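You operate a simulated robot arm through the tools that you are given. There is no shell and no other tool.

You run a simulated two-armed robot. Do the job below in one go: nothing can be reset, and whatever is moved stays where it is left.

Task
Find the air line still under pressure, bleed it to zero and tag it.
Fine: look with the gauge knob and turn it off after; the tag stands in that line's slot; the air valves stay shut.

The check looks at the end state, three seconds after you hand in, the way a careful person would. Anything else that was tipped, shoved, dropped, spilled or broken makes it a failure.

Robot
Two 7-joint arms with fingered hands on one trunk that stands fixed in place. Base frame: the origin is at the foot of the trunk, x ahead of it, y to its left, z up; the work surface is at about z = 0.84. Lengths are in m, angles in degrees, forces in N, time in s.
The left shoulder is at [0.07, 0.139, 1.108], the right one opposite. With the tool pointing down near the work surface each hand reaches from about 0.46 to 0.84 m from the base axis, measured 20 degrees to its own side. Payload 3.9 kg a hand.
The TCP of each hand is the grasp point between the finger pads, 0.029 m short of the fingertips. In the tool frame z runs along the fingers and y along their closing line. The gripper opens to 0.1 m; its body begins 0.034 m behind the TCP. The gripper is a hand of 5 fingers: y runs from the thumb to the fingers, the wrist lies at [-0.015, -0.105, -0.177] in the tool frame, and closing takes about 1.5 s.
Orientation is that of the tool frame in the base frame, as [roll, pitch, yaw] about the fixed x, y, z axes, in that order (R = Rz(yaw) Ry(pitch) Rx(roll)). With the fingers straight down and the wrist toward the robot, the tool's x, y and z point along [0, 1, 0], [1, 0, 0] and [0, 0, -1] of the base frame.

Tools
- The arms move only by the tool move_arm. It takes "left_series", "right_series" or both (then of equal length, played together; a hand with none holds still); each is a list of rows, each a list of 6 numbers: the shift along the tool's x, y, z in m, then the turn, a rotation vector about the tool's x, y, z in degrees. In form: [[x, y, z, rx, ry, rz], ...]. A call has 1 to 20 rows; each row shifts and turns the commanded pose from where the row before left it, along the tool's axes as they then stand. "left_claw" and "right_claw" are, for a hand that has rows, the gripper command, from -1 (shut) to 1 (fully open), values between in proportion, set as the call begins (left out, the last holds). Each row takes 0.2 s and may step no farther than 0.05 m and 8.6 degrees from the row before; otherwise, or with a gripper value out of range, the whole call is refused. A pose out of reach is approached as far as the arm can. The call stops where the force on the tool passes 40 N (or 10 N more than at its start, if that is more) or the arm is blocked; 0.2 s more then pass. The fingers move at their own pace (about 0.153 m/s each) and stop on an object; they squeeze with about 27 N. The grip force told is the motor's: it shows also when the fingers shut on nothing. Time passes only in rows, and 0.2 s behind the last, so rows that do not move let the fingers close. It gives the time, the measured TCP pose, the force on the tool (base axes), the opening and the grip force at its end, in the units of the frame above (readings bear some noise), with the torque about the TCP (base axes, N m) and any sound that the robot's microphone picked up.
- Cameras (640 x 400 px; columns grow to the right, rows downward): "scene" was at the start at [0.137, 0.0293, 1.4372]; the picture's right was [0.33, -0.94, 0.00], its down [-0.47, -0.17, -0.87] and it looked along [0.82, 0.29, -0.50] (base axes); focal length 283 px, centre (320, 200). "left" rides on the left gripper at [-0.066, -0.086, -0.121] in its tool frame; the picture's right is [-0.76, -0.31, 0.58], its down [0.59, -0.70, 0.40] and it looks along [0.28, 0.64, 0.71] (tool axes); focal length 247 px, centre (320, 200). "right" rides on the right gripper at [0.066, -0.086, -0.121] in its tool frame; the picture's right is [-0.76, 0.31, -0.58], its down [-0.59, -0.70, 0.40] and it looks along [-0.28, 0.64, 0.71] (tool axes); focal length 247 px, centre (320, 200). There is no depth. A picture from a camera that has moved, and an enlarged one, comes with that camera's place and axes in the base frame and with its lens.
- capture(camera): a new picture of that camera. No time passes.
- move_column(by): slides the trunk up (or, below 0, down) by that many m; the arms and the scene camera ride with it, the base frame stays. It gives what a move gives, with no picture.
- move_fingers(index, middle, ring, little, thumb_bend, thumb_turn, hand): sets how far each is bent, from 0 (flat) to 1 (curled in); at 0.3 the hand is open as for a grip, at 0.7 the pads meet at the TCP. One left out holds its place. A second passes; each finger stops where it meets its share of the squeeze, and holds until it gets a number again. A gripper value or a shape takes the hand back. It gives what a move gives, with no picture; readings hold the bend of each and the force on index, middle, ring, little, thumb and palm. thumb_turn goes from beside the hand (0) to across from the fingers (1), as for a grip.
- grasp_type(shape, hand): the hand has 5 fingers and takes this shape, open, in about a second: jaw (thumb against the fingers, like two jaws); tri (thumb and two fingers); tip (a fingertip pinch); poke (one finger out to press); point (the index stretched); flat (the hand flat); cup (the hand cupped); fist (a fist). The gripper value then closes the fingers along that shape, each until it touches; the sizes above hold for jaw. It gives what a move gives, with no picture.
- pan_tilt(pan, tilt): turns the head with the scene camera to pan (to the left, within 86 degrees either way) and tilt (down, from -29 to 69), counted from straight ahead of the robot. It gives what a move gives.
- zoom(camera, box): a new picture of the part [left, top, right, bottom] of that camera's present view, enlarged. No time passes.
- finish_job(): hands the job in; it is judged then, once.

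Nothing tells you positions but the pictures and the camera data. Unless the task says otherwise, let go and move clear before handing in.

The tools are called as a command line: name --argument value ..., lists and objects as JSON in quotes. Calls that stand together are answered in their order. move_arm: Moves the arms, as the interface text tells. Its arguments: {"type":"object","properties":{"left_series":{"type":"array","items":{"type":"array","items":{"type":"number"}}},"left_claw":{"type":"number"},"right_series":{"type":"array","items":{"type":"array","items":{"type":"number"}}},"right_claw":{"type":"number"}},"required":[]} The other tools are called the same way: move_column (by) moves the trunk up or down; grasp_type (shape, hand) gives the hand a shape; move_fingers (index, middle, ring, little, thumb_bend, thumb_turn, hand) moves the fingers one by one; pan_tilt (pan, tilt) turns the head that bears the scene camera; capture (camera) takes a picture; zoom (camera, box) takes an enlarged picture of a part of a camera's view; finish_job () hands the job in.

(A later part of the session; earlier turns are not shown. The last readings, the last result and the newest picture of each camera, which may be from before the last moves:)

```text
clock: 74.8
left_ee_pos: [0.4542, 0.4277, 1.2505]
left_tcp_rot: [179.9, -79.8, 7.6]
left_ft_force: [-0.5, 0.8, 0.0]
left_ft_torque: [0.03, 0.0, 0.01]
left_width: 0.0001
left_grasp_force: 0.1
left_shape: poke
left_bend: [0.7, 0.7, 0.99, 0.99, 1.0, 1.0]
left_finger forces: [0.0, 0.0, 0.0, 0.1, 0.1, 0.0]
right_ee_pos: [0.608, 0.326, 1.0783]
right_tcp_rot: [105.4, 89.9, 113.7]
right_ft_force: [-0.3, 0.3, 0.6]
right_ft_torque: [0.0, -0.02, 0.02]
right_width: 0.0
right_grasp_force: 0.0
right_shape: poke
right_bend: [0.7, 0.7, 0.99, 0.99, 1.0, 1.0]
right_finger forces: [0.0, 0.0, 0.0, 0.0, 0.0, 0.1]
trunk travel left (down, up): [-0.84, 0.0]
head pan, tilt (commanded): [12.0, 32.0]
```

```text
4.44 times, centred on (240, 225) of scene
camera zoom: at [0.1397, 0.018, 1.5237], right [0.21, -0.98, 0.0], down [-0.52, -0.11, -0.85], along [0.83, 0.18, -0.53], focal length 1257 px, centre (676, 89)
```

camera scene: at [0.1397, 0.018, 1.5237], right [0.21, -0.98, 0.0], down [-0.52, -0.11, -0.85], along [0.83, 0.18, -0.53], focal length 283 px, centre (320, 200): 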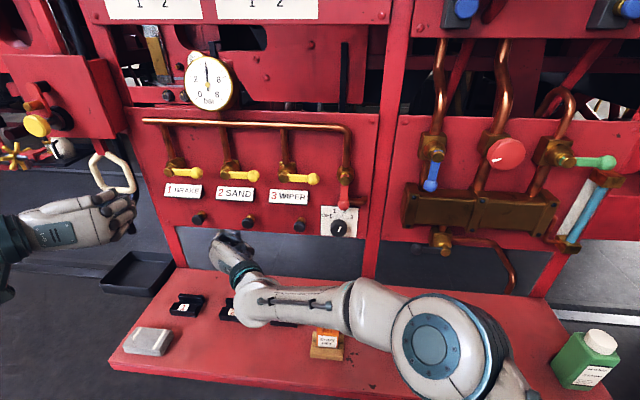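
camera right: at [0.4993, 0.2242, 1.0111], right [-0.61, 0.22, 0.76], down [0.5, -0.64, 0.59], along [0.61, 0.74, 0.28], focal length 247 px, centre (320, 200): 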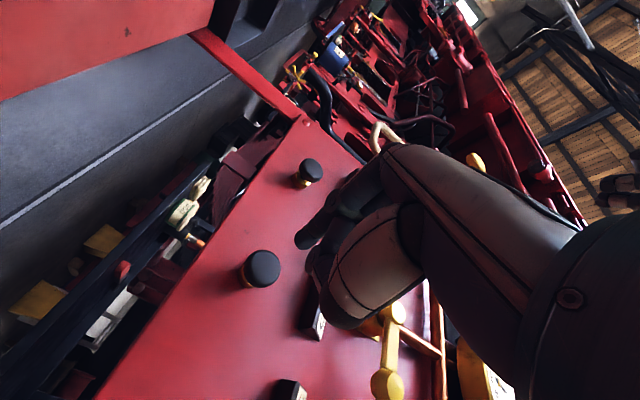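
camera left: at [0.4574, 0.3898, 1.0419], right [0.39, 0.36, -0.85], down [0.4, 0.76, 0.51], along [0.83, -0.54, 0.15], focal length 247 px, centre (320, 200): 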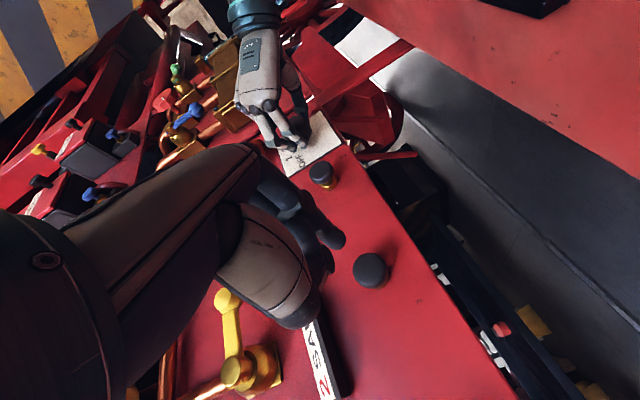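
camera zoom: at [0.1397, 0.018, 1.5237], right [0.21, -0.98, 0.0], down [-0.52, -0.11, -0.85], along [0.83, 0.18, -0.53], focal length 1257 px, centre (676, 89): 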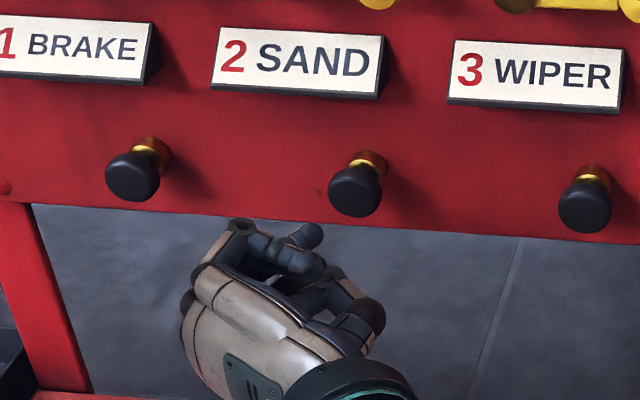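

The gauge still reads 4. In hand-camera terms button 2 sits about 17 mm right and 10 mm below my fingertip line, so I'll correct that and move in to about 1 cm short.

move_arm --right_series '[[0.005, -0.009, 0.008, 0, 0, 0], [0.005, -0.009, 0.008, 0, 0, 0], [0, 0, 0.008, 0, 0, 0], [0, 0, 0.006, 0, 0, 0]]'

capture --camera "right"

zoom --camera "scene" --box '[190, 180, 290, 270]'

```text
clock: 75.8
left_ee_pos: [0.4537, 0.4295, 1.2496]
left_tcp_rot: [179.8, -79.7, 7.6]
left_ft_force: [0.5, -0.9, -0.7]
left_ft_torque: [-0.01, 0.01, -0.03]
left_width: 0.0002
left_grasp_force: 0.0
left_shape: poke
left_bend: [0.7, 0.7, 0.99, 0.99, 1.0, 1.0]
left_finger forces: [0.1, 0.1, 0.1, 0.0, 0.0, 0.1]
right_ee_pos: [0.6407, 0.3127, 1.0691]
right_tcp_rot: [105.7, 89.6, 114.0]
right_ft_force: [0.5, 1.2, -0.7]
right_ft_torque: [0.02, 0.03, -0.01]
right_width: 0.0003
right_grasp_force: 0.0
right_shape: poke
right_bend: [0.7, 0.7, 0.99, 0.99, 1.0, 1.0]
right_finger forces: [0.0, 0.1, 0.1, 0.1, 0.0, 0.0]
trunk travel left (down, up): [-0.84, 0.0]
head pan, tilt (commanded): [12.0, 32.0]
```

```text
taken
camera right: at [0.5324, 0.2101, 1.0018], right [-0.61, 0.22, 0.76], down [0.5, -0.64, 0.58], along [0.61, 0.74, 0.28], focal length 247 px, centre (320, 200)
```

right: 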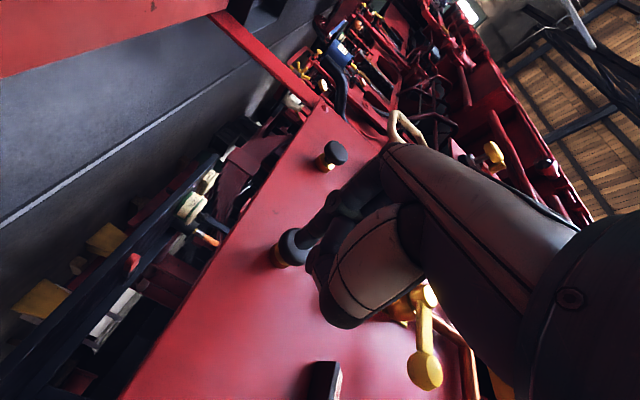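

```text
4.44 times, centred on (240, 225) of scene
camera zoom: at [0.1396, 0.0177, 1.5237], right [0.21, -0.98, 0.0], down [-0.52, -0.11, -0.85], along [0.83, 0.18, -0.53], focal length 1257 px, centre (676, 89)
```

zoom: 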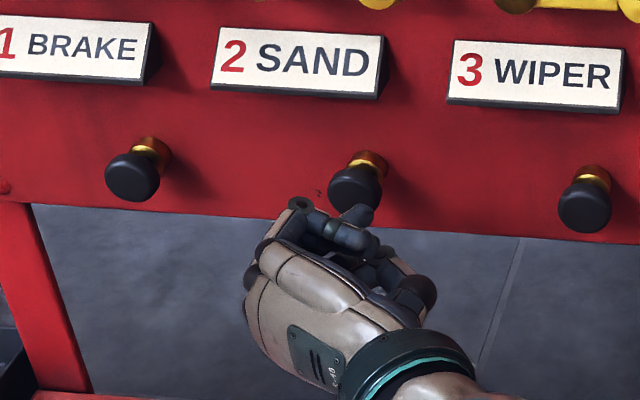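

zoom --camera "right" --box '[240, 190, 380, 300]'

zoom --camera "scene" --box '[245, 200, 290, 245]'

```text
3.64 times, centred on (310, 245) of right
camera zoom: at [0.5324, 0.2101, 1.0018], right [-0.61, 0.22, 0.76], down [0.5, -0.64, 0.58], along [0.61, 0.74, 0.28], focal length 898 px, centre (356, 36)
```

zoom: 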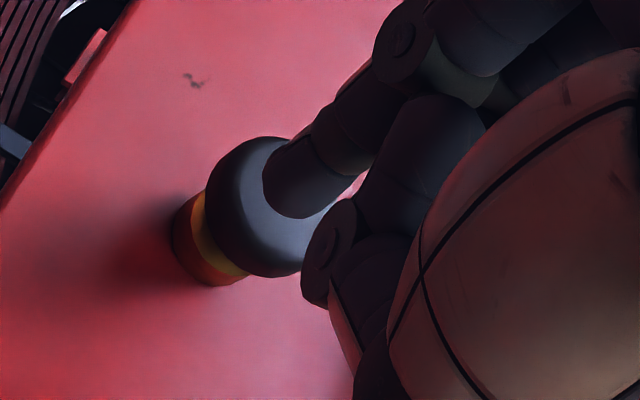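

```text
8.89 times, centred on (268, 222) of scene
camera zoom: at [0.1396, 0.0177, 1.5237], right [0.21, -0.98, 0.0], down [-0.52, -0.11, -0.85], along [0.83, 0.18, -0.53], focal length 2515 px, centre (787, 0)
```

zoom: 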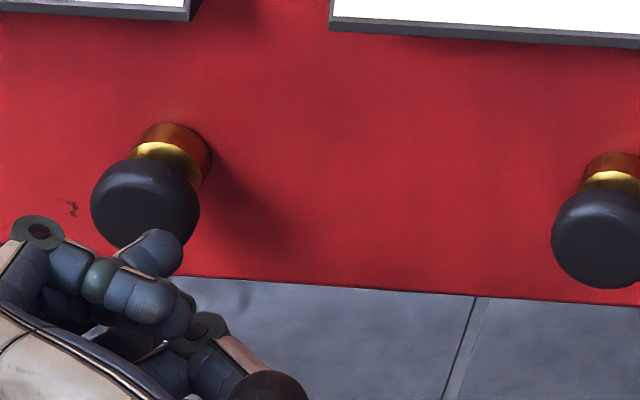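

Using both cameras together, the button face is actually nearer the panel, at about (0.694, 0.334, 1.069), leaving about 28 mm still to go and 7 mm to the left. I'll advance most of that.

move_arm --right_series '[[0, 0.0035, 0.008, 0, 0, 0], [0, 0.0035, 0.008, 0, 0, 0], [0, 0, 0.006, 0, 0, 0]]'

zoom --camera "right" --box '[240, 190, 380, 300]'

zoom --camera "scene" --box '[225, 200, 270, 245]'

```text
clock: 76.7
left_ee_pos: [0.4537, 0.4273, 1.2515]
left_tcp_rot: [179.6, -79.9, 7.7]
left_ft_force: [-0.1, 1.0, 1.1]
left_ft_torque: [0.01, 0.0, 0.01]
left_width: 0.0
left_grasp_force: 0.0
left_shape: poke
left_bend: [0.7, 0.7, 0.99, 0.99, 1.0, 1.0]
left_finger forces: [0.0, 0.0, 0.0, 0.0, 0.0, 0.0]
right_ee_pos: [0.6587, 0.3234, 1.0692]
right_tcp_rot: [109.6, 89.7, 118.1]
right_ft_force: [-2.9, -1.0, 0.1]
right_ft_torque: [0.0, -0.02, -0.01]
right_width: 0.0
right_grasp_force: 0.2
right_shape: poke
right_bend: [0.7, 0.7, 0.99, 0.99, 1.0, 1.0]
right_finger forces: [0.0, 3.3, 0.0, 0.0, 0.0, 0.0]
trunk travel left (down, up): [-0.84, 0.0]
head pan, tilt (commanded): [12.0, 32.0]
```

```text
3.64 times, centred on (310, 245) of right
camera zoom: at [0.551, 0.2213, 1.0024], right [-0.61, 0.22, 0.76], down [0.5, -0.64, 0.59], along [0.61, 0.74, 0.29], focal length 898 px, centre (356, 36)
```

zoom: 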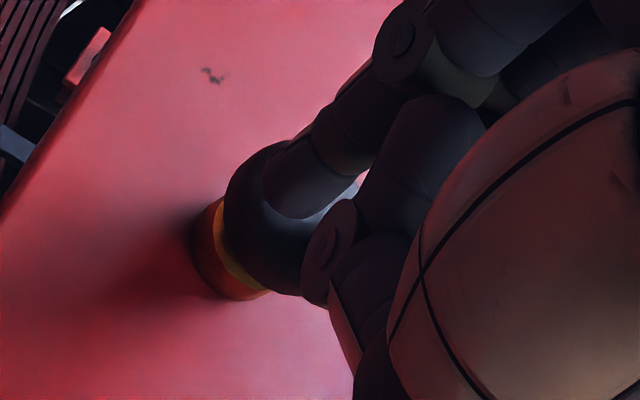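

```text
8.89 times, centred on (248, 222) of scene
camera zoom: at [0.1381, 0.0175, 1.5238], right [0.21, -0.98, 0.0], down [-0.52, -0.11, -0.85], along [0.83, 0.18, -0.53], focal length 2515 px, centre (964, 0)
```

zoom: 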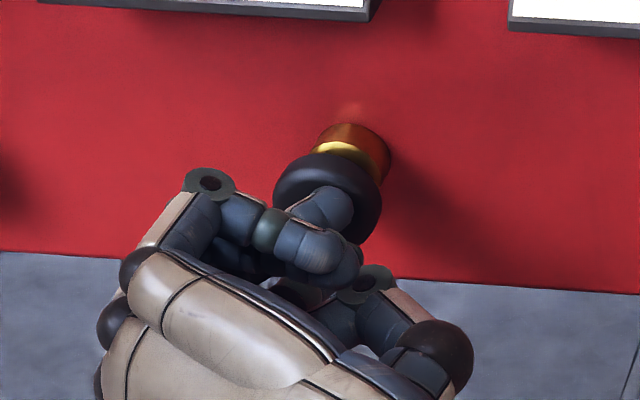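

Contact: the middle fingertip is on the cap with about 3 N. Now I'll press in gently and watch the gauge.

move_arm --right_series '[[0, 0, 0.003, 0, 0, 0], [0, 0, 0.003, 0, 0, 0], [0, 0, 0.003, 0, 0, 0], [0, 0, 0, 0, 0, 0]]'

zoom --camera "scene" --box '[170, 40, 250, 120]'

zoom --camera "scene" --box '[225, 200, 270, 245]'

```text
clock: 77.7
left_ee_pos: [0.4512, 0.428, 1.2517]
left_tcp_rot: [179.5, -80.1, 7.9]
left_ft_force: [0.1, -0.8, -0.2]
left_ft_torque: [0.02, 0.0, 0.02]
left_width: 0.0
left_grasp_force: 0.0
left_shape: poke
left_bend: [0.7, 0.7, 0.99, 0.99, 1.0, 1.0]
left_finger forces: [0.0, 0.0, 0.1, 0.0, 0.0, 0.0]
right_ee_pos: [0.6666, 0.3248, 1.07]
right_tcp_rot: [98.9, 89.8, 107.4]
right_ft_force: [-15.8, -3.1, -4.7]
right_ft_torque: [0.06, -0.04, -0.01]
right_width: 0.0002
right_grasp_force: 0.0
right_shape: poke
right_bend: [0.7, 0.7, 0.99, 0.99, 1.0, 1.0]
right_finger forces: [0.1, 16.0, 0.1, 0.1, 0.0, 0.0]
trunk travel left (down, up): [-0.84, 0.0]
head pan, tilt (commanded): [12.0, 32.0]
heard: click
```

```text
5.00 times, centred on (210, 80) of scene
camera zoom: at [0.1353, 0.0171, 1.5241], right [0.21, -0.98, 0.0], down [-0.52, -0.11, -0.85], along [0.83, 0.18, -0.53], focal length 1414 px, centre (870, 800)
```

zoom: 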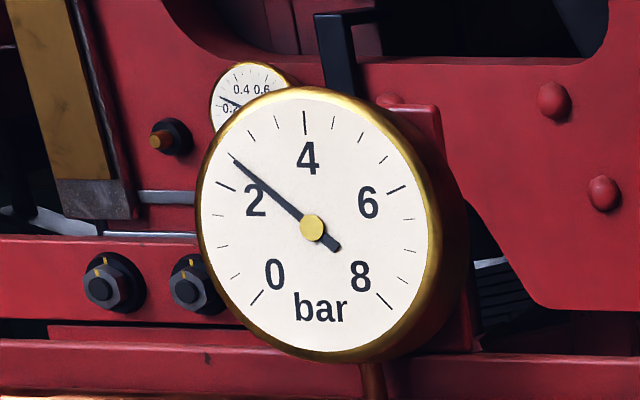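

```text
8.89 times, centred on (248, 222) of scene
camera zoom: at [0.1353, 0.0171, 1.5241], right [0.21, -0.98, 0.0], down [-0.52, -0.11, -0.85], along [0.83, 0.18, -0.53], focal length 2515 px, centre (964, 0)
```

zoom: 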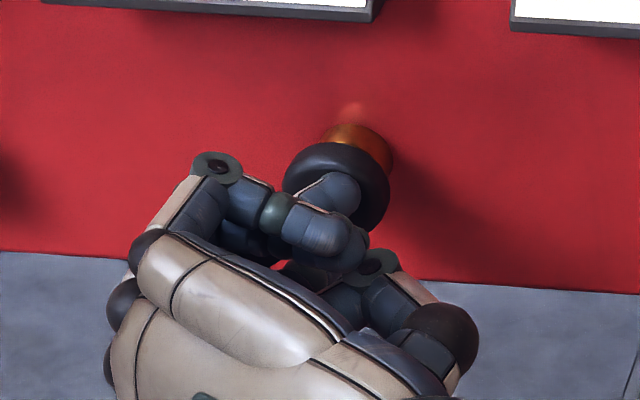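

The button clicked and the pressure is dropping (about 2.3 bar now). I'll hold it until the gauge reads zero.

move_arm --right_series '[[0, 0, 0, 0, 0, 0], [0, 0, 0, 0, 0, 0], [0, 0, 0, 0, 0, 0], [0, 0, 0, 0, 0, 0], [0, 0, 0, 0, 0, 0], [0, 0, 0, 0, 0, 0], [0, 0, 0, 0, 0, 0], [0, 0, 0, 0, 0, 0], [0, 0, 0, 0, 0, 0], [0, 0, 0, 0, 0, 0]]'

zoom --camera "scene" --box '[170, 40, 250, 120]'

```text
clock: 79.8
left_ee_pos: [0.4509, 0.4279, 1.2521]
left_tcp_rot: [179.7, -80.0, 7.7]
left_ft_force: [1.0, 0.3, -0.9]
left_ft_torque: [0.03, 0.02, -0.01]
left_width: 0.0001
left_grasp_force: 0.1
left_shape: poke
left_bend: [0.7, 0.7, 0.99, 0.99, 1.0, 1.0]
left_finger forces: [0.0, 0.0, 0.1, 0.1, 0.0, 0.0]
right_ee_pos: [0.6662, 0.3244, 1.0708]
right_tcp_rot: [65.6, 89.7, 74.1]
right_ft_force: [-20.4, 0.0, -4.5]
right_ft_torque: [-0.01, -0.05, 0.07]
right_width: 0.0
right_grasp_force: 0.2
right_shape: poke
right_bend: [0.7, 0.7, 0.99, 0.99, 1.0, 1.0]
right_finger forces: [0.0, 20.0, 0.0, 0.1, 0.0, 0.0]
trunk travel left (down, up): [-0.84, 0.0]
head pan, tilt (commanded): [12.0, 32.0]
```

```text
5.00 times, centred on (210, 80) of scene
camera zoom: at [0.1343, 0.018, 1.5242], right [0.21, -0.98, 0.0], down [-0.52, -0.11, -0.85], along [0.83, 0.18, -0.53], focal length 1414 px, centre (870, 800)
```

zoom: 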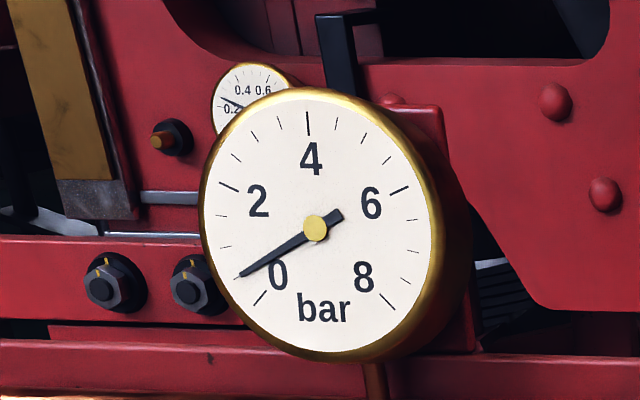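

About 0.4 bar left, so I'll keep holding.

move_arm --right_series '[[0, 0, 0, 0, 0, 0], [0, 0, 0, 0, 0, 0], [0, 0, 0, 0, 0, 0], [0, 0, 0, 0, 0, 0], [0, 0, 0, 0, 0, 0], [0, 0, 0, 0, 0, 0], [0, 0, 0, 0, 0, 0], [0, 0, 0, 0, 0, 0], [0, 0, 0, 0, 0, 0], [0, 0, 0, 0, 0, 0], [0, 0, 0, 0, 0, 0], [0, 0, 0, 0, 0, 0], [0, 0, 0, 0, 0, 0], [0, 0, 0, 0, 0, 0], [0, 0, 0, 0, 0, 0], [0, 0, 0, 0, 0, 0], [0, 0, 0, 0, 0, 0], [0, 0, 0, 0, 0, 0], [0, 0, 0, 0, 0, 0], [0, 0, 0, 0, 0, 0]]'

zoom --camera "scene" --box '[170, 40, 250, 120]'

```text
clock: 84.0
left_ee_pos: [0.4501, 0.4288, 1.2513]
left_tcp_rot: [179.3, -80.0, 8.1]
left_ft_force: [-0.3, -0.4, -1.0]
left_ft_torque: [0.03, 0.05, 0.02]
left_width: 0.0001
left_grasp_force: 0.0
left_shape: poke
left_bend: [0.7, 0.7, 0.99, 0.99, 1.0, 1.0]
left_finger forces: [0.0, 0.0, 0.0, 0.0, 0.0, 0.0]
right_ee_pos: [0.6663, 0.3248, 1.0711]
right_tcp_rot: [50.1, 89.8, 58.5]
right_ft_force: [-19.9, -0.2, -3.6]
right_ft_torque: [0.0, -0.03, 0.05]
right_width: 0.0002
right_grasp_force: 0.0
right_shape: poke
right_bend: [0.7, 0.7, 0.99, 0.99, 1.0, 1.0]
right_finger forces: [0.0, 20.3, 0.0, 0.0, 0.1, 0.1]
trunk travel left (down, up): [-0.84, 0.0]
head pan, tilt (commanded): [12.0, 32.0]
```

```text
5.00 times, centred on (210, 80) of scene
camera zoom: at [0.1342, 0.018, 1.5242], right [0.21, -0.98, 0.0], down [-0.52, -0.11, -0.85], along [0.83, 0.18, -0.53], focal length 1414 px, centre (870, 800)
```

zoom: 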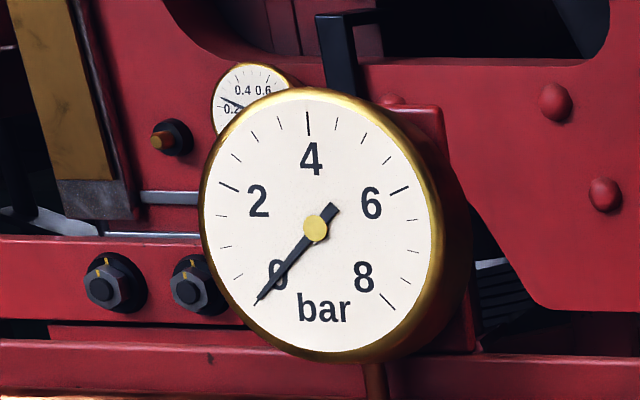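

The needle is at 0. I'll hold a few more seconds to be sure it's fully bled.

move_arm --right_series '[[0, 0, 0, 0, 0, 0], [0, 0, 0, 0, 0, 0], [0, 0, 0, 0, 0, 0], [0, 0, 0, 0, 0, 0], [0, 0, 0, 0, 0, 0], [0, 0, 0, 0, 0, 0], [0, 0, 0, 0, 0, 0], [0, 0, 0, 0, 0, 0], [0, 0, 0, 0, 0, 0], [0, 0, 0, 0, 0, 0], [0, 0, 0, 0, 0, 0], [0, 0, 0, 0, 0, 0], [0, 0, 0, 0, 0, 0], [0, 0, 0, 0, 0, 0], [0, 0, 0, 0, 0, 0], [0, 0, 0, 0, 0, 0], [0, 0, 0, 0, 0, 0], [0, 0, 0, 0, 0, 0], [0, 0, 0, 0, 0, 0], [0, 0, 0, 0, 0, 0]]'

zoom --camera "scene" --box '[170, 40, 250, 120]'

```text
clock: 88.2
left_ee_pos: [0.4488, 0.4284, 1.2515]
left_tcp_rot: [179.9, -80.1, 7.5]
left_ft_force: [-0.5, -0.4, 0.2]
left_ft_torque: [-0.02, -0.01, -0.03]
left_width: 0.0
left_grasp_force: 0.1
left_shape: poke
left_bend: [0.7, 0.7, 0.99, 0.99, 1.0, 1.0]
left_finger forces: [0.0, 0.0, 0.0, 0.0, 0.0, 0.0]
right_ee_pos: [0.6656, 0.3238, 1.0713]
right_tcp_rot: [45.1, 89.8, 53.6]
right_ft_force: [-20.3, -0.3, -3.4]
right_ft_torque: [-0.02, -0.04, 0.04]
right_width: 0.0
right_grasp_force: 0.1
right_shape: poke
right_bend: [0.7, 0.7, 0.99, 0.99, 1.0, 1.0]
right_finger forces: [0.1, 20.2, 0.0, 0.1, 0.0, 0.1]
trunk travel left (down, up): [-0.84, 0.0]
head pan, tilt (commanded): [12.0, 32.0]
```

```text
5.00 times, centred on (210, 80) of scene
camera zoom: at [0.1342, 0.018, 1.5242], right [0.21, -0.98, 0.0], down [-0.52, -0.11, -0.85], along [0.83, 0.18, -0.53], focal length 1414 px, centre (870, 800)
```

zoom: 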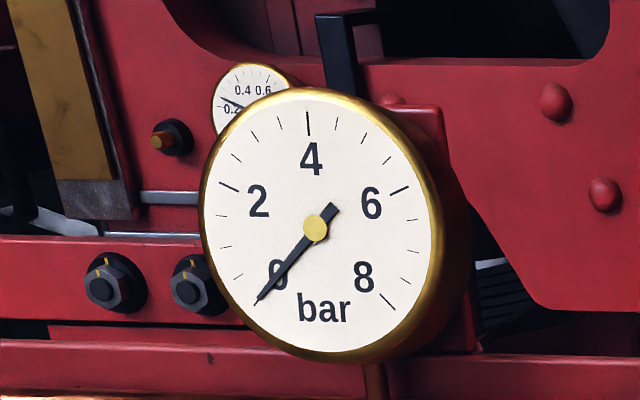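

Fully bled. I'll back straight off the button and confirm the gauge stays at zero.

move_arm --right_series '[[0, 0, -0.012, 0, 0, 0], [0, 0, -0.012, 0, 0, 0], [0, 0, -0.012, 0, 0, 0], [0, 0, -0.012, 0, 0, 0]]'

capture --camera "scene"

zoom --camera "scene" --box '[170, 40, 250, 120]'

zoom --camera "scene" --box '[180, 170, 360, 280]'

```text
clock: 89.2
left_ee_pos: [0.4533, 0.4267, 1.251]
left_tcp_rot: [-179.9, -79.9, 7.4]
left_ft_force: [0.4, -0.1, -0.5]
left_ft_torque: [-0.02, -0.02, 0.03]
left_width: 0.0
left_grasp_force: 0.0
left_shape: poke
left_bend: [0.7, 0.7, 0.99, 0.99, 1.0, 1.0]
left_finger forces: [0.0, 0.0, 0.0, 0.1, 0.0, 0.1]
right_ee_pos: [0.6231, 0.3164, 1.0682]
right_tcp_rot: [122.7, 89.7, 130.8]
right_ft_force: [0.4, -0.3, -0.3]
right_ft_torque: [0.03, -0.02, -0.01]
right_width: 0.0
right_grasp_force: 0.0
right_shape: poke
right_bend: [0.7, 0.7, 0.99, 0.99, 1.0, 1.0]
right_finger forces: [0.1, 0.1, 0.0, 0.0, 0.0, 0.0]
trunk travel left (down, up): [-0.84, 0.0]
head pan, tilt (commanded): [12.0, 32.0]
```

```text
taken
camera scene: at [0.1389, 0.0178, 1.5237], right [0.21, -0.98, 0.0], down [-0.52, -0.11, -0.85], along [0.83, 0.18, -0.53], focal length 283 px, centre (320, 200)
```

scene: 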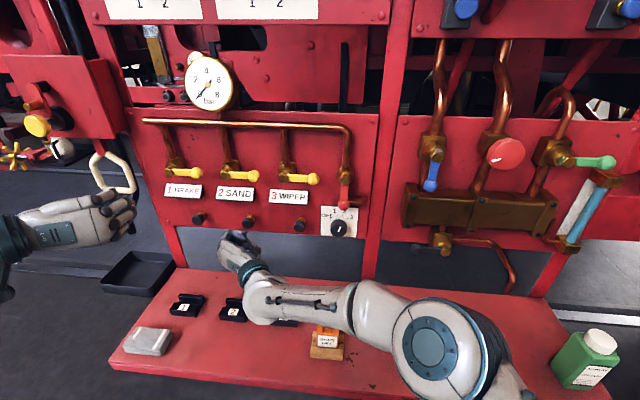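

```text
5.00 times, centred on (210, 80) of scene
camera zoom: at [0.1389, 0.0178, 1.5237], right [0.21, -0.98, 0.0], down [-0.52, -0.11, -0.85], along [0.83, 0.18, -0.53], focal length 1414 px, centre (870, 800)
```

zoom: 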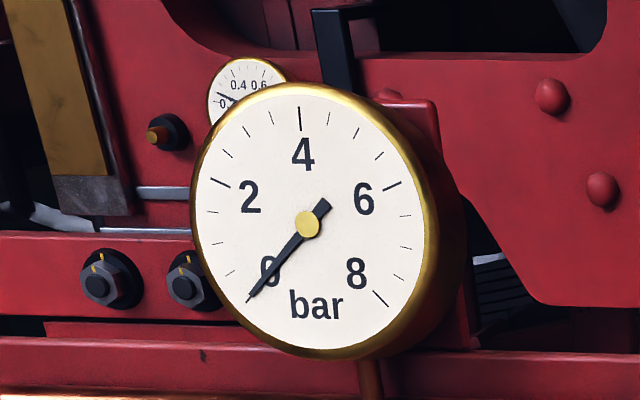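

```text
3.56 times, centred on (270, 225) of scene
camera zoom: at [0.1389, 0.0178, 1.5237], right [0.21, -0.98, 0.0], down [-0.52, -0.11, -0.85], along [0.83, 0.18, -0.53], focal length 1006 px, centre (498, 111)
```

zoom: 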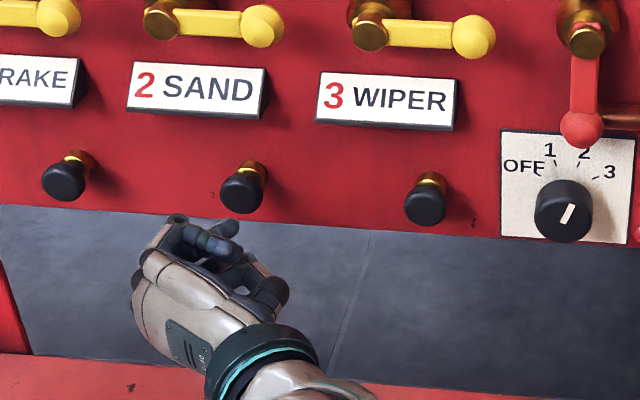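

Line 2 stays at 0, the button has sprung back and the knob is still at 2. Next is OFF: I'll slide the right hand back in front of the knob and return to the three-finger shape.

move_arm --right_series '[[0, -0.0234, -0.0008, 0, 0, 0], [0, -0.0234, -0.0008, 0, 0, 0], [0, -0.0234, -0.0008, 0, 0, 0], [0, -0.0234, -0.0008, 0, 0, 0], [0, -0.0234, -0.0008, 0, 0, 0], [0, -0.0234, -0.0008, 0, 0, 0], [0, -0.0234, -0.0008, 0, 0, 0], [0, -0.0234, -0.0008, 0, 0, 0], [0, -0.0234, -0.0008, 0, 0, 0], [0, -0.0234, -0.0008, 0, 0, 0]]'

grasp_type --shape "tri" --hand "right"

capture --camera "right"

capture --camera "scene"

```text
clock: 91.5
left_ee_pos: [0.4542, 0.4261, 1.2505]
left_tcp_rot: [180.0, -79.7, 7.4]
left_ft_force: [-0.7, -0.7, 0.0]
left_ft_torque: [-0.01, 0.0, 0.02]
left_width: 0.0
left_grasp_force: 0.1
left_shape: poke
left_bend: [0.7, 0.7, 0.99, 0.99, 1.0, 1.0]
left_finger forces: [0.0, 0.1, 0.0, 0.0, 0.0, 0.0]
right_ee_pos: [0.6502, 0.081, 1.0709]
right_tcp_rot: [87.4, 89.2, 95.4]
right_ft_force: [-0.6, -1.0, 0.3]
right_ft_torque: [-0.01, 0.04, 0.03]
right_width: 0.0
right_grasp_force: 0.0
right_shape: poke
right_bend: [0.7, 0.7, 0.99, 0.99, 1.0, 1.0]
right_finger forces: [0.1, 0.0, 0.0, 0.0, 0.0, 0.0]
trunk travel left (down, up): [-0.84, 0.0]
head pan, tilt (commanded): [12.0, 32.0]
```

```text
clock: 92.3
left_ee_pos: [0.454, 0.4262, 1.2505]
left_tcp_rot: [179.7, -79.8, 7.7]
left_ft_force: [-0.4, -0.1, -0.2]
left_ft_torque: [0.0, 0.04, 0.0]
left_width: 0.0
left_grasp_force: 0.2
left_shape: poke
left_bend: [0.7, 0.7, 0.99, 0.99, 1.0, 1.0]
left_finger forces: [0.0, 0.0, 0.1, 0.1, 0.1, 0.0]
right_ee_pos: [0.6485, 0.0817, 1.0688]
right_tcp_rot: [108.7, 89.4, 116.7]
right_ft_force: [0.1, 0.4, 0.3]
right_ft_torque: [-0.01, 0.0, 0.0]
right_width: 0.0997
right_grasp_force: 0.0
right_shape: tri
right_bend: [0.3, 0.3, 0.99, 0.99, 0.3, 0.98]
right_finger forces: [0.0, 0.0, 0.0, 0.1, 0.1, 0.0]
trunk travel left (down, up): [-0.84, 0.0]
head pan, tilt (commanded): [12.0, 32.0]
```

```text
taken
camera right: at [0.5398, -0.0195, 1.0014], right [-0.61, 0.22, 0.76], down [0.49, -0.65, 0.58], along [0.62, 0.73, 0.29], focal length 247 px, centre (320, 200)
```

right: 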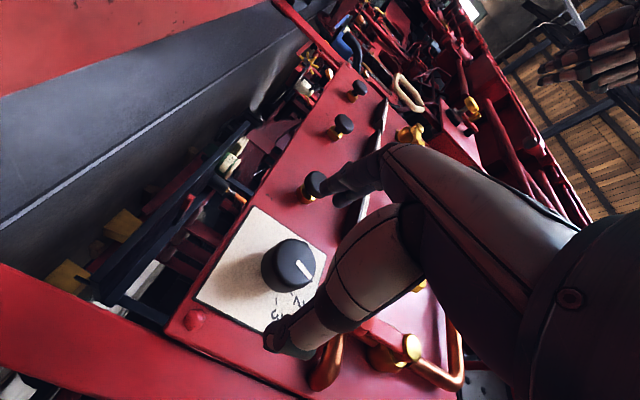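

```text
taken
camera scene: at [0.1393, 0.0177, 1.5237], right [0.21, -0.98, 0.0], down [-0.52, -0.11, -0.85], along [0.83, 0.18, -0.53], focal length 283 px, centre (320, 200)
```

scene: 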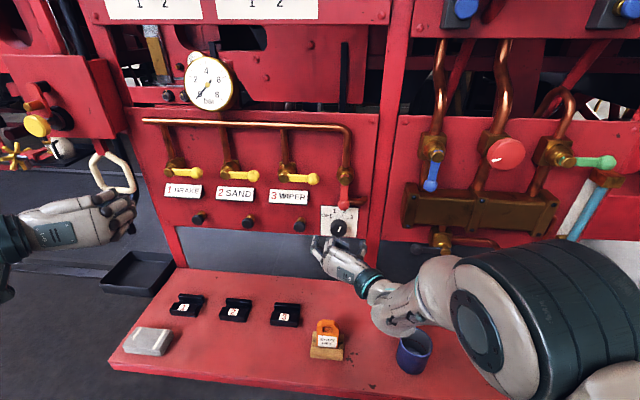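

The knob is centred in the hand view. I'll part-close, move in to just off the face, roll clockwise 40° to -50°, and look.

move_arm --right_series '[[-0.001, 0, 0.01, 1.2, 0, 0], [-0.001, 0, 0.01, 0, 0, 0], [0, 0, 0.01, 0, 0, 0], [0, 0, 0, 0, 0, 4], [0, 0, 0, 0, 0, 4], [0, 0, 0, 0, 0, 4], [0, 0, 0, 0, 0, 4], [0, 0, 0, 0, 0, 4], [0, 0, 0, 0, 0, 4], [0, 0, 0, 0, 0, 4], [0, 0, 0, 0, 0, 4], [0, 0, 0, 0, 0, 4], [0, 0, 0, 0, 0, 4]]' --right_claw 0.4

capture --camera "right"

zoom --camera "scene" --box '[290, 180, 410, 370]'

```text
clock: 95.2
left_ee_pos: [0.4547, 0.4272, 1.2497]
left_tcp_rot: [179.7, -79.7, 7.6]
left_ft_force: [-0.4, -1.1, 0.5]
left_ft_torque: [-0.01, 0.02, -0.01]
left_width: 0.0
left_grasp_force: 0.1
left_shape: poke
left_bend: [0.7, 0.7, 0.99, 0.99, 1.0, 1.0]
left_finger forces: [0.0, 0.0, 0.0, 0.0, 0.1, 0.0]
right_ee_pos: [0.6772, 0.0908, 1.0685]
right_tcp_rot: [90.3, 49.7, 97.4]
right_ft_force: [-0.6, -0.7, -0.6]
right_ft_torque: [0.03, -0.03, -0.02]
right_width: 0.0707
right_grasp_force: 0.1
right_shape: tri
right_bend: [0.41, 0.35, 0.99, 0.99, 0.3, 0.99]
right_finger forces: [0.1, 0.0, 0.0, 0.1, 0.0, 0.0]
trunk travel left (down, up): [-0.84, 0.0]
head pan, tilt (commanded): [12.0, 32.0]
```

```text
taken
camera right: at [0.5594, 0.0525, 0.9617], right [-0.54, -0.33, 0.78], down [0.51, -0.86, -0.01], along [0.67, 0.39, 0.63], focal length 247 px, centre (320, 200)
```

right: 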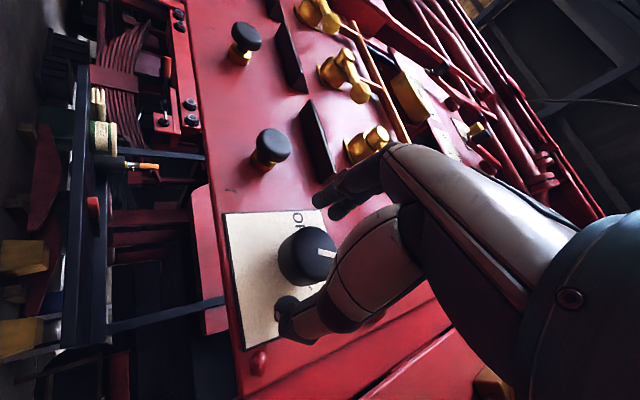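

```text
2.11 times, centred on (350, 275) of scene
camera zoom: at [0.1395, 0.0178, 1.5237], right [0.21, -0.98, 0.0], down [-0.52, -0.11, -0.85], along [0.83, 0.18, -0.53], focal length 596 px, centre (257, 42)
```

zoom: 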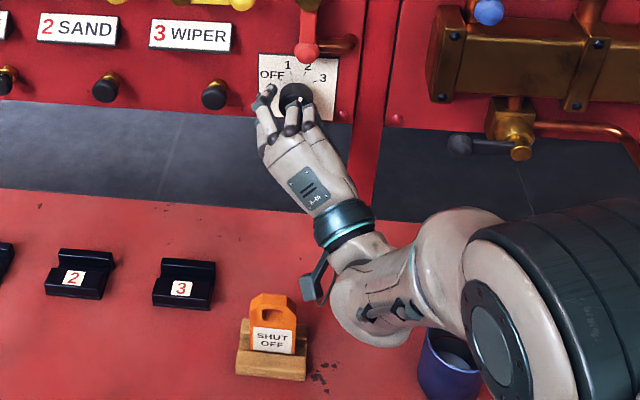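

move_arm --right_series '[[0, 0, 0.008, 0, 0, 0], [0, 0, 0.008, 0, 0, 0], [0, 0, 0.008, 0, 0, 0], [0, 0, 0, 0, 0, 0]]'

move_arm --right_series '[[0, 0, 0, 0, 0, 0], [0, 0, 0, 0, 0, 0], [0, 0, 0, 0, 0, 0], [0, 0, 0, 0, 0, 0], [0, 0, 0, 0, 0, 0], [0, 0, 0, 0, 0, 0]]' --right_claw -1

zoom --camera "scene" --box '[300, 180, 380, 260]'

```text
clock: 96.2
left_ee_pos: [0.4545, 0.4279, 1.2507]
left_tcp_rot: [-179.8, -79.8, 7.2]
left_ft_force: [0.5, 0.1, 0.1]
left_ft_torque: [0.02, 0.03, -0.01]
left_width: 0.0
left_grasp_force: 0.1
left_shape: poke
left_bend: [0.7, 0.7, 0.99, 0.99, 1.0, 1.0]
left_finger forces: [0.1, 0.0, 0.1, 0.1, 0.1, 0.0]
right_ee_pos: [0.7017, 0.0926, 1.068]
right_tcp_rot: [90.1, 49.8, 97.1]
right_ft_force: [-0.1, -0.3, 0.2]
right_ft_torque: [-0.01, 0.01, -0.01]
right_width: 0.0699
right_grasp_force: 0.1
right_shape: tri
right_bend: [0.41, 0.35, 0.99, 0.99, 0.3, 0.99]
right_finger forces: [0.0, 0.0, 0.1, 0.0, 0.0, 0.1]
trunk travel left (down, up): [-0.84, 0.0]
head pan, tilt (commanded): [12.0, 32.0]
```

```text
clock: 97.5
left_ee_pos: [0.4542, 0.4278, 1.2502]
left_tcp_rot: [-179.9, -79.8, 7.4]
left_ft_force: [-0.3, 0.0, 0.1]
left_ft_torque: [-0.01, -0.02, 0.0]
left_width: 0.0001
left_grasp_force: 0.0
left_shape: poke
left_bend: [0.7, 0.7, 0.99, 0.99, 1.0, 1.0]
left_finger forces: [0.1, 0.0, 0.0, 0.0, 0.0, 0.0]
right_ee_pos: [0.7022, 0.0929, 1.068]
right_tcp_rot: [90.2, 49.8, 97.2]
right_ft_force: [1.1, 0.8, -1.7]
right_ft_torque: [0.02, 0.03, 0.02]
right_width: 0.0325
right_grasp_force: 26.9
right_shape: tri
right_bend: [0.75, 0.46, 1.0, 1.0, 0.46, 1.0]
right_finger forces: [10.6, 12.2, 0.0, 0.0, 23.8, 0.0]
trunk travel left (down, up): [-0.84, 0.0]
head pan, tilt (commanded): [12.0, 32.0]
```

```text
5.00 times, centred on (340, 220) of scene
camera zoom: at [0.1396, 0.0179, 1.5237], right [0.21, -0.98, 0.0], down [-0.52, -0.11, -0.85], along [0.83, 0.18, -0.53], focal length 1414 px, centre (220, 100)
```

zoom: 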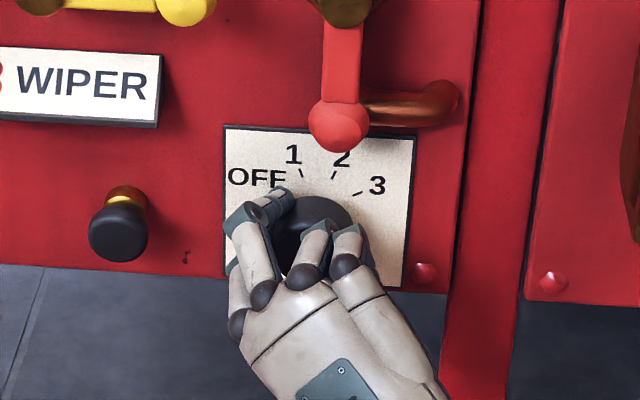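

Gripped well. I'll turn 40° counter-clockwise, from 2 to 1.

move_arm --right_series '[[0, 0, 0, 0, 0, -4], [0, 0, 0, 0, 0, -4], [0, 0, 0, 0, 0, -4], [0, 0, 0, 0, 0, -4], [0, 0, 0, 0, 0, -4], [0, 0, 0, 0, 0, -4], [0, 0, 0, 0, 0, -4], [0, 0, 0, 0, 0, -4], [0, 0, 0, 0, 0, -4], [0, 0, 0, 0, 0, -4]]'

zoom --camera "scene" --box '[300, 180, 380, 260]'

zoom --camera "scene" --box '[170, 40, 250, 120]'

```text
clock: 99.8
left_ee_pos: [0.4536, 0.4274, 1.2522]
left_tcp_rot: [-179.8, -79.8, 7.2]
left_ft_force: [0.5, 0.2, 0.3]
left_ft_torque: [-0.03, -0.01, -0.03]
left_width: 0.0
left_grasp_force: 0.1
left_shape: poke
left_bend: [0.7, 0.7, 0.99, 0.99, 1.0, 1.0]
left_finger forces: [0.1, 0.0, 0.0, 0.0, 0.0, 0.0]
right_ee_pos: [0.7016, 0.0881, 1.0683]
right_tcp_rot: [104.2, 89.5, 111.0]
right_ft_force: [-3.5, -1.9, 2.7]
right_ft_torque: [0.01, -0.06, -0.02]
right_width: 0.0324
right_grasp_force: 27.1
right_shape: tri
right_bend: [0.75, 0.46, 1.0, 1.0, 0.46, 1.0]
right_finger forces: [9.5, 14.2, 0.0, 0.1, 26.3, 0.0]
trunk travel left (down, up): [-0.84, 0.0]
head pan, tilt (commanded): [12.0, 32.0]
```

```text
5.00 times, centred on (340, 220) of scene
camera zoom: at [0.138, 0.0173, 1.5239], right [0.21, -0.98, 0.0], down [-0.52, -0.11, -0.85], along [0.83, 0.18, -0.53], focal length 1414 px, centre (220, 100)
```

zoom: 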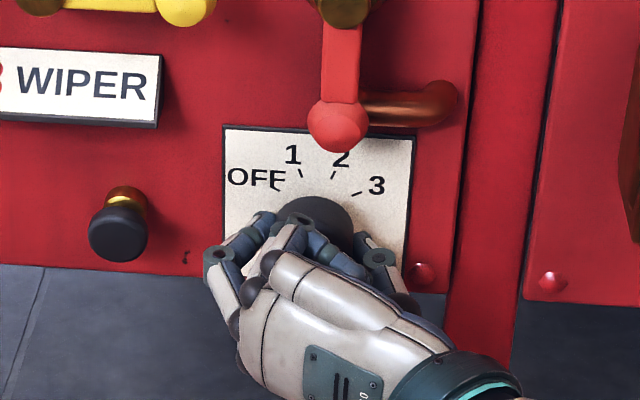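

```text
5.00 times, centred on (210, 80) of scene
camera zoom: at [0.138, 0.0173, 1.5239], right [0.21, -0.98, 0.0], down [-0.52, -0.11, -0.85], along [0.83, 0.18, -0.53], focal length 1414 px, centre (870, 800)
```

zoom: 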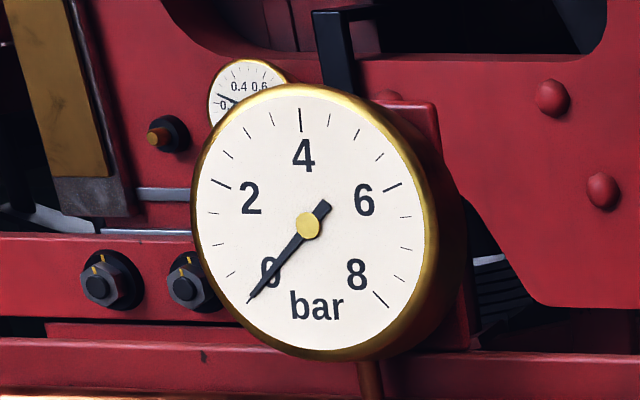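

Now to regrip for the last 40°: open, ease off the face, roll clockwise, and come back in.

move_arm --right_series '[[0, 0, 0, 0, 0, 0], [0, 0, 0, 0, 0, 0], [0, 0, 0, 0, 0, 0], [0, 0, -0.012, 0, 0, 0], [0, 0, -0.012, 0, 0, 0]]' --right_claw 0.4

zoom --camera "scene" --box '[300, 180, 380, 260]'

capture --camera "right"

```text
clock: 101.0
left_ee_pos: [0.4541, 0.4272, 1.2499]
left_tcp_rot: [179.8, -79.8, 7.7]
left_ft_force: [0.6, 1.6, -1.3]
left_ft_torque: [-0.02, 0.03, -0.01]
left_width: 0.0002
left_grasp_force: 0.2
left_shape: poke
left_bend: [0.7, 0.7, 0.99, 0.99, 1.0, 1.0]
left_finger forces: [0.1, 0.0, 0.0, 0.1, 0.1, 0.0]
right_ee_pos: [0.6795, 0.0781, 1.0645]
right_tcp_rot: [133.6, 89.0, 139.7]
right_ft_force: [-0.1, 1.3, 0.0]
right_ft_torque: [0.0, 0.01, 0.02]
right_width: 0.0697
right_grasp_force: 0.2
right_shape: tri
right_bend: [0.41, 0.36, 0.99, 0.99, 0.3, 0.99]
right_finger forces: [0.0, 0.1, 0.1, 0.0, 0.0, 0.0]
trunk travel left (down, up): [-0.84, 0.0]
head pan, tilt (commanded): [12.0, 32.0]
```

```text
5.00 times, centred on (340, 220) of scene
camera zoom: at [0.1388, 0.0176, 1.5238], right [0.21, -0.98, 0.0], down [-0.52, -0.11, -0.85], along [0.83, 0.18, -0.53], focal length 1414 px, centre (220, 100)
```

zoom: 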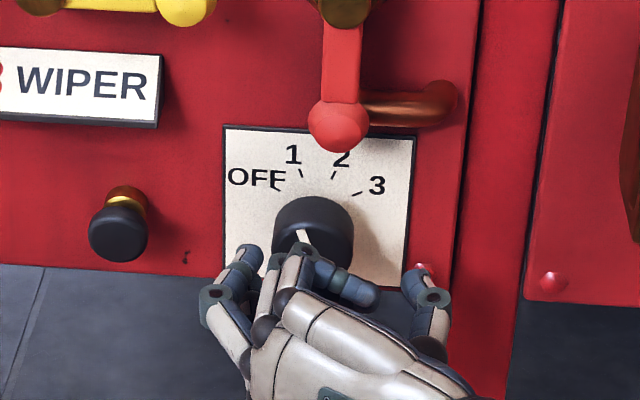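

```text
taken
camera right: at [0.5663, -0.0191, 0.9982], right [-0.6, 0.24, 0.77], down [0.48, -0.66, 0.57], along [0.65, 0.71, 0.28], focal length 247 px, centre (320, 200)
```

right: 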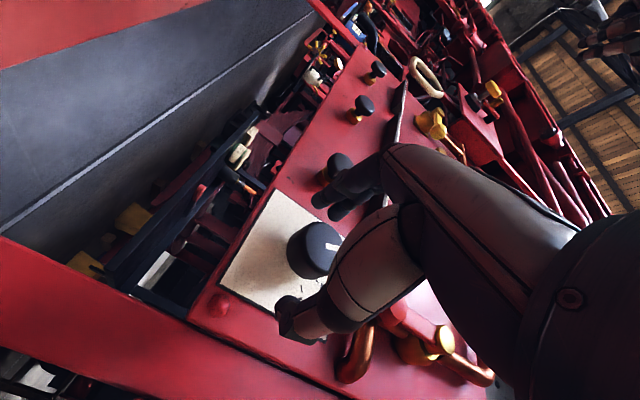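

move_arm --right_series '[[0, 0, 0, 0, 0, 4], [0, 0, 0, 0, 0, 4], [0, 0, 0, 0, 0, 4], [0, 0, 0, 0, 0, 4], [0, 0, 0, 0, 0, 4], [0, 0, 0, 0, 0, 4], [0, 0, 0, 0, 0, 4], [0, 0, 0, 0, 0, 4], [0, 0, 0, 0, 0, 4], [0, 0, 0, 0, 0, 4], [0, 0, 0, 0, 0, 0]]'

capture --camera "right"

zoom --camera "scene" --box '[290, 180, 410, 370]'

```text
clock: 103.3
left_ee_pos: [0.4542, 0.427, 1.2506]
left_tcp_rot: [-179.9, -79.8, 7.3]
left_ft_force: [-0.2, 0.1, 0.0]
left_ft_torque: [0.03, 0.02, -0.02]
left_width: 0.0001
left_grasp_force: 0.0
left_shape: poke
left_bend: [0.7, 0.7, 0.99, 0.99, 1.0, 1.0]
left_finger forces: [0.0, 0.0, 0.0, 0.0, 0.0, 0.1]
right_ee_pos: [0.6771, 0.0892, 1.0695]
right_tcp_rot: [90.1, 49.7, 97.1]
right_ft_force: [-0.3, -0.1, 0.1]
right_ft_torque: [0.01, -0.01, -0.02]
right_width: 0.0698
right_grasp_force: 0.0
right_shape: tri
right_bend: [0.41, 0.36, 0.99, 0.99, 0.3, 0.99]
right_finger forces: [0.0, 0.0, 0.0, 0.0, 0.0, 0.1]
trunk travel left (down, up): [-0.84, 0.0]
head pan, tilt (commanded): [12.0, 32.0]
```

```text
taken
camera right: at [0.5588, 0.0516, 0.9627], right [-0.54, -0.33, 0.78], down [0.51, -0.86, -0.01], along [0.67, 0.39, 0.63], focal length 247 px, centre (320, 200)
```

right: 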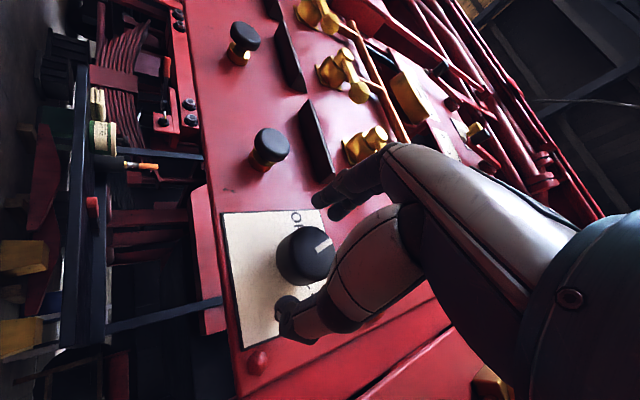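

```text
2.11 times, centred on (350, 275) of scene
camera zoom: at [0.1392, 0.0177, 1.5237], right [0.21, -0.98, 0.0], down [-0.52, -0.11, -0.85], along [0.83, 0.18, -0.53], focal length 596 px, centre (257, 42)
```

zoom: 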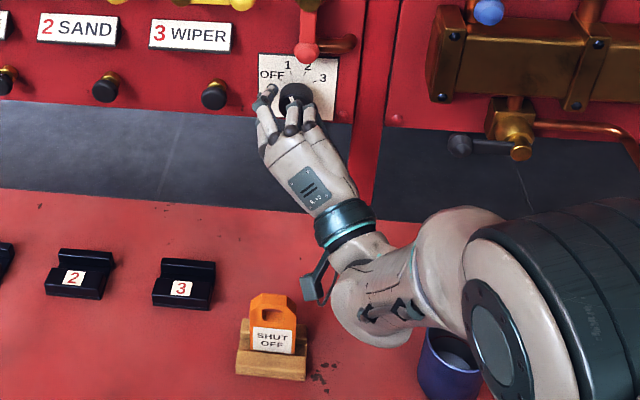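

Centred as before. I'll move in, grip, and turn the last 40° counter-clockwise to OFF.

move_arm --right_series '[[0, 0, 0.008, 0, 0, 0], [0, 0, 0.008, 0, 0, 0], [0, 0, 0.008, 0, 0, 0], [0, 0, 0, 0, 0, 0]]'

move_arm --right_series '[[0, 0, 0, 0, 0, 0], [0, 0, 0, 0, 0, 0], [0, 0, 0, 0, 0, 0], [0, 0, 0, 0, 0, 0], [0, 0, 0, 0, 0, 0], [0, 0, 0, 0, 0, 0]]' --right_claw -1

move_arm --right_series '[[0, 0, 0, 0, 0, -4], [0, 0, 0, 0, 0, -4], [0, 0, 0, 0, 0, -4], [0, 0, 0, 0, 0, -4], [0, 0, 0, 0, 0, -4], [0, 0, 0, 0, 0, -4], [0, 0, 0, 0, 0, -4], [0, 0, 0, 0, 0, -4], [0, 0, 0, 0, 0, -4], [0, 0, 0, 0, 0, -4]]'

zoom --camera "scene" --box '[300, 180, 380, 260]'

```text
clock: 104.3
left_ee_pos: [0.4539, 0.4277, 1.2508]
left_tcp_rot: [179.8, -79.8, 7.6]
left_ft_force: [-0.6, 0.2, -0.4]
left_ft_torque: [0.04, -0.03, 0.02]
left_width: 0.0
left_grasp_force: 0.1
left_shape: poke
left_bend: [0.7, 0.7, 0.99, 0.99, 1.0, 1.0]
left_finger forces: [0.0, 0.0, 0.0, 0.0, 0.0, 0.0]
right_ee_pos: [0.7016, 0.0908, 1.0685]
right_tcp_rot: [90.0, 49.8, 96.9]
right_ft_force: [-0.6, -0.6, -0.2]
right_ft_torque: [-0.01, 0.0, 0.0]
right_width: 0.0698
right_grasp_force: 0.0
right_shape: tri
right_bend: [0.41, 0.36, 0.99, 0.99, 0.3, 0.99]
right_finger forces: [0.1, 0.0, 0.1, 0.0, 0.0, 0.1]
trunk travel left (down, up): [-0.84, 0.0]
head pan, tilt (commanded): [12.0, 32.0]
```

```text
clock: 105.8
left_ee_pos: [0.4557, 0.428, 1.25]
left_tcp_rot: [-179.8, -79.8, 7.2]
left_ft_force: [-1.1, -0.1, -0.4]
left_ft_torque: [-0.02, -0.02, -0.01]
left_width: 0.0003
left_grasp_force: 0.0
left_shape: poke
left_bend: [0.7, 0.7, 0.99, 0.99, 1.0, 1.0]
left_finger forces: [0.1, 0.0, 0.0, 0.0, 0.0, 0.1]
right_ee_pos: [0.7009, 0.0912, 1.0696]
right_tcp_rot: [90.1, 49.8, 97.1]
right_ft_force: [0.7, 1.0, -0.2]
right_ft_torque: [0.0, 0.01, 0.04]
right_width: 0.0337
right_grasp_force: 26.6
right_shape: tri
right_bend: [0.47, 0.46, 1.0, 1.0, 0.45, 1.0]
right_finger forces: [11.5, 12.3, 0.1, 0.1, 23.7, 0.0]
trunk travel left (down, up): [-0.84, 0.0]
head pan, tilt (commanded): [12.0, 32.0]
```

```text
clock: 108.0
left_ee_pos: [0.4537, 0.4278, 1.2499]
left_tcp_rot: [-179.5, -79.8, 7.0]
left_ft_force: [0.3, 0.7, 0.1]
left_ft_torque: [-0.02, 0.01, -0.03]
left_width: 0.0
left_grasp_force: 0.1
left_shape: poke
left_bend: [0.7, 0.7, 0.99, 0.99, 1.0, 1.0]
left_finger forces: [0.0, 0.0, 0.0, 0.1, 0.0, 0.1]
right_ee_pos: [0.703, 0.0873, 1.0681]
right_tcp_rot: [123.0, 89.5, 129.7]
right_ft_force: [-0.9, -0.1, 3.6]
right_ft_torque: [0.09, -0.07, 0.04]
right_width: 0.0333
right_grasp_force: 26.4
right_shape: tri
right_bend: [0.76, 0.46, 1.0, 1.0, 0.45, 1.0]
right_finger forces: [10.2, 14.1, 0.0, 0.0, 25.2, 0.1]
trunk travel left (down, up): [-0.84, 0.0]
head pan, tilt (commanded): [12.0, 32.0]
```

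```text
5.00 times, centred on (340, 220) of scene
camera zoom: at [0.1386, 0.018, 1.5237], right [0.21, -0.98, 0.0], down [-0.52, -0.11, -0.85], along [0.83, 0.18, -0.53], focal length 1414 px, centre (220, 100)
```

zoom: 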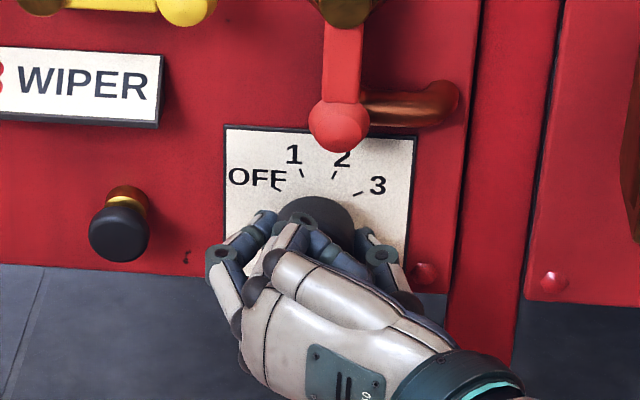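

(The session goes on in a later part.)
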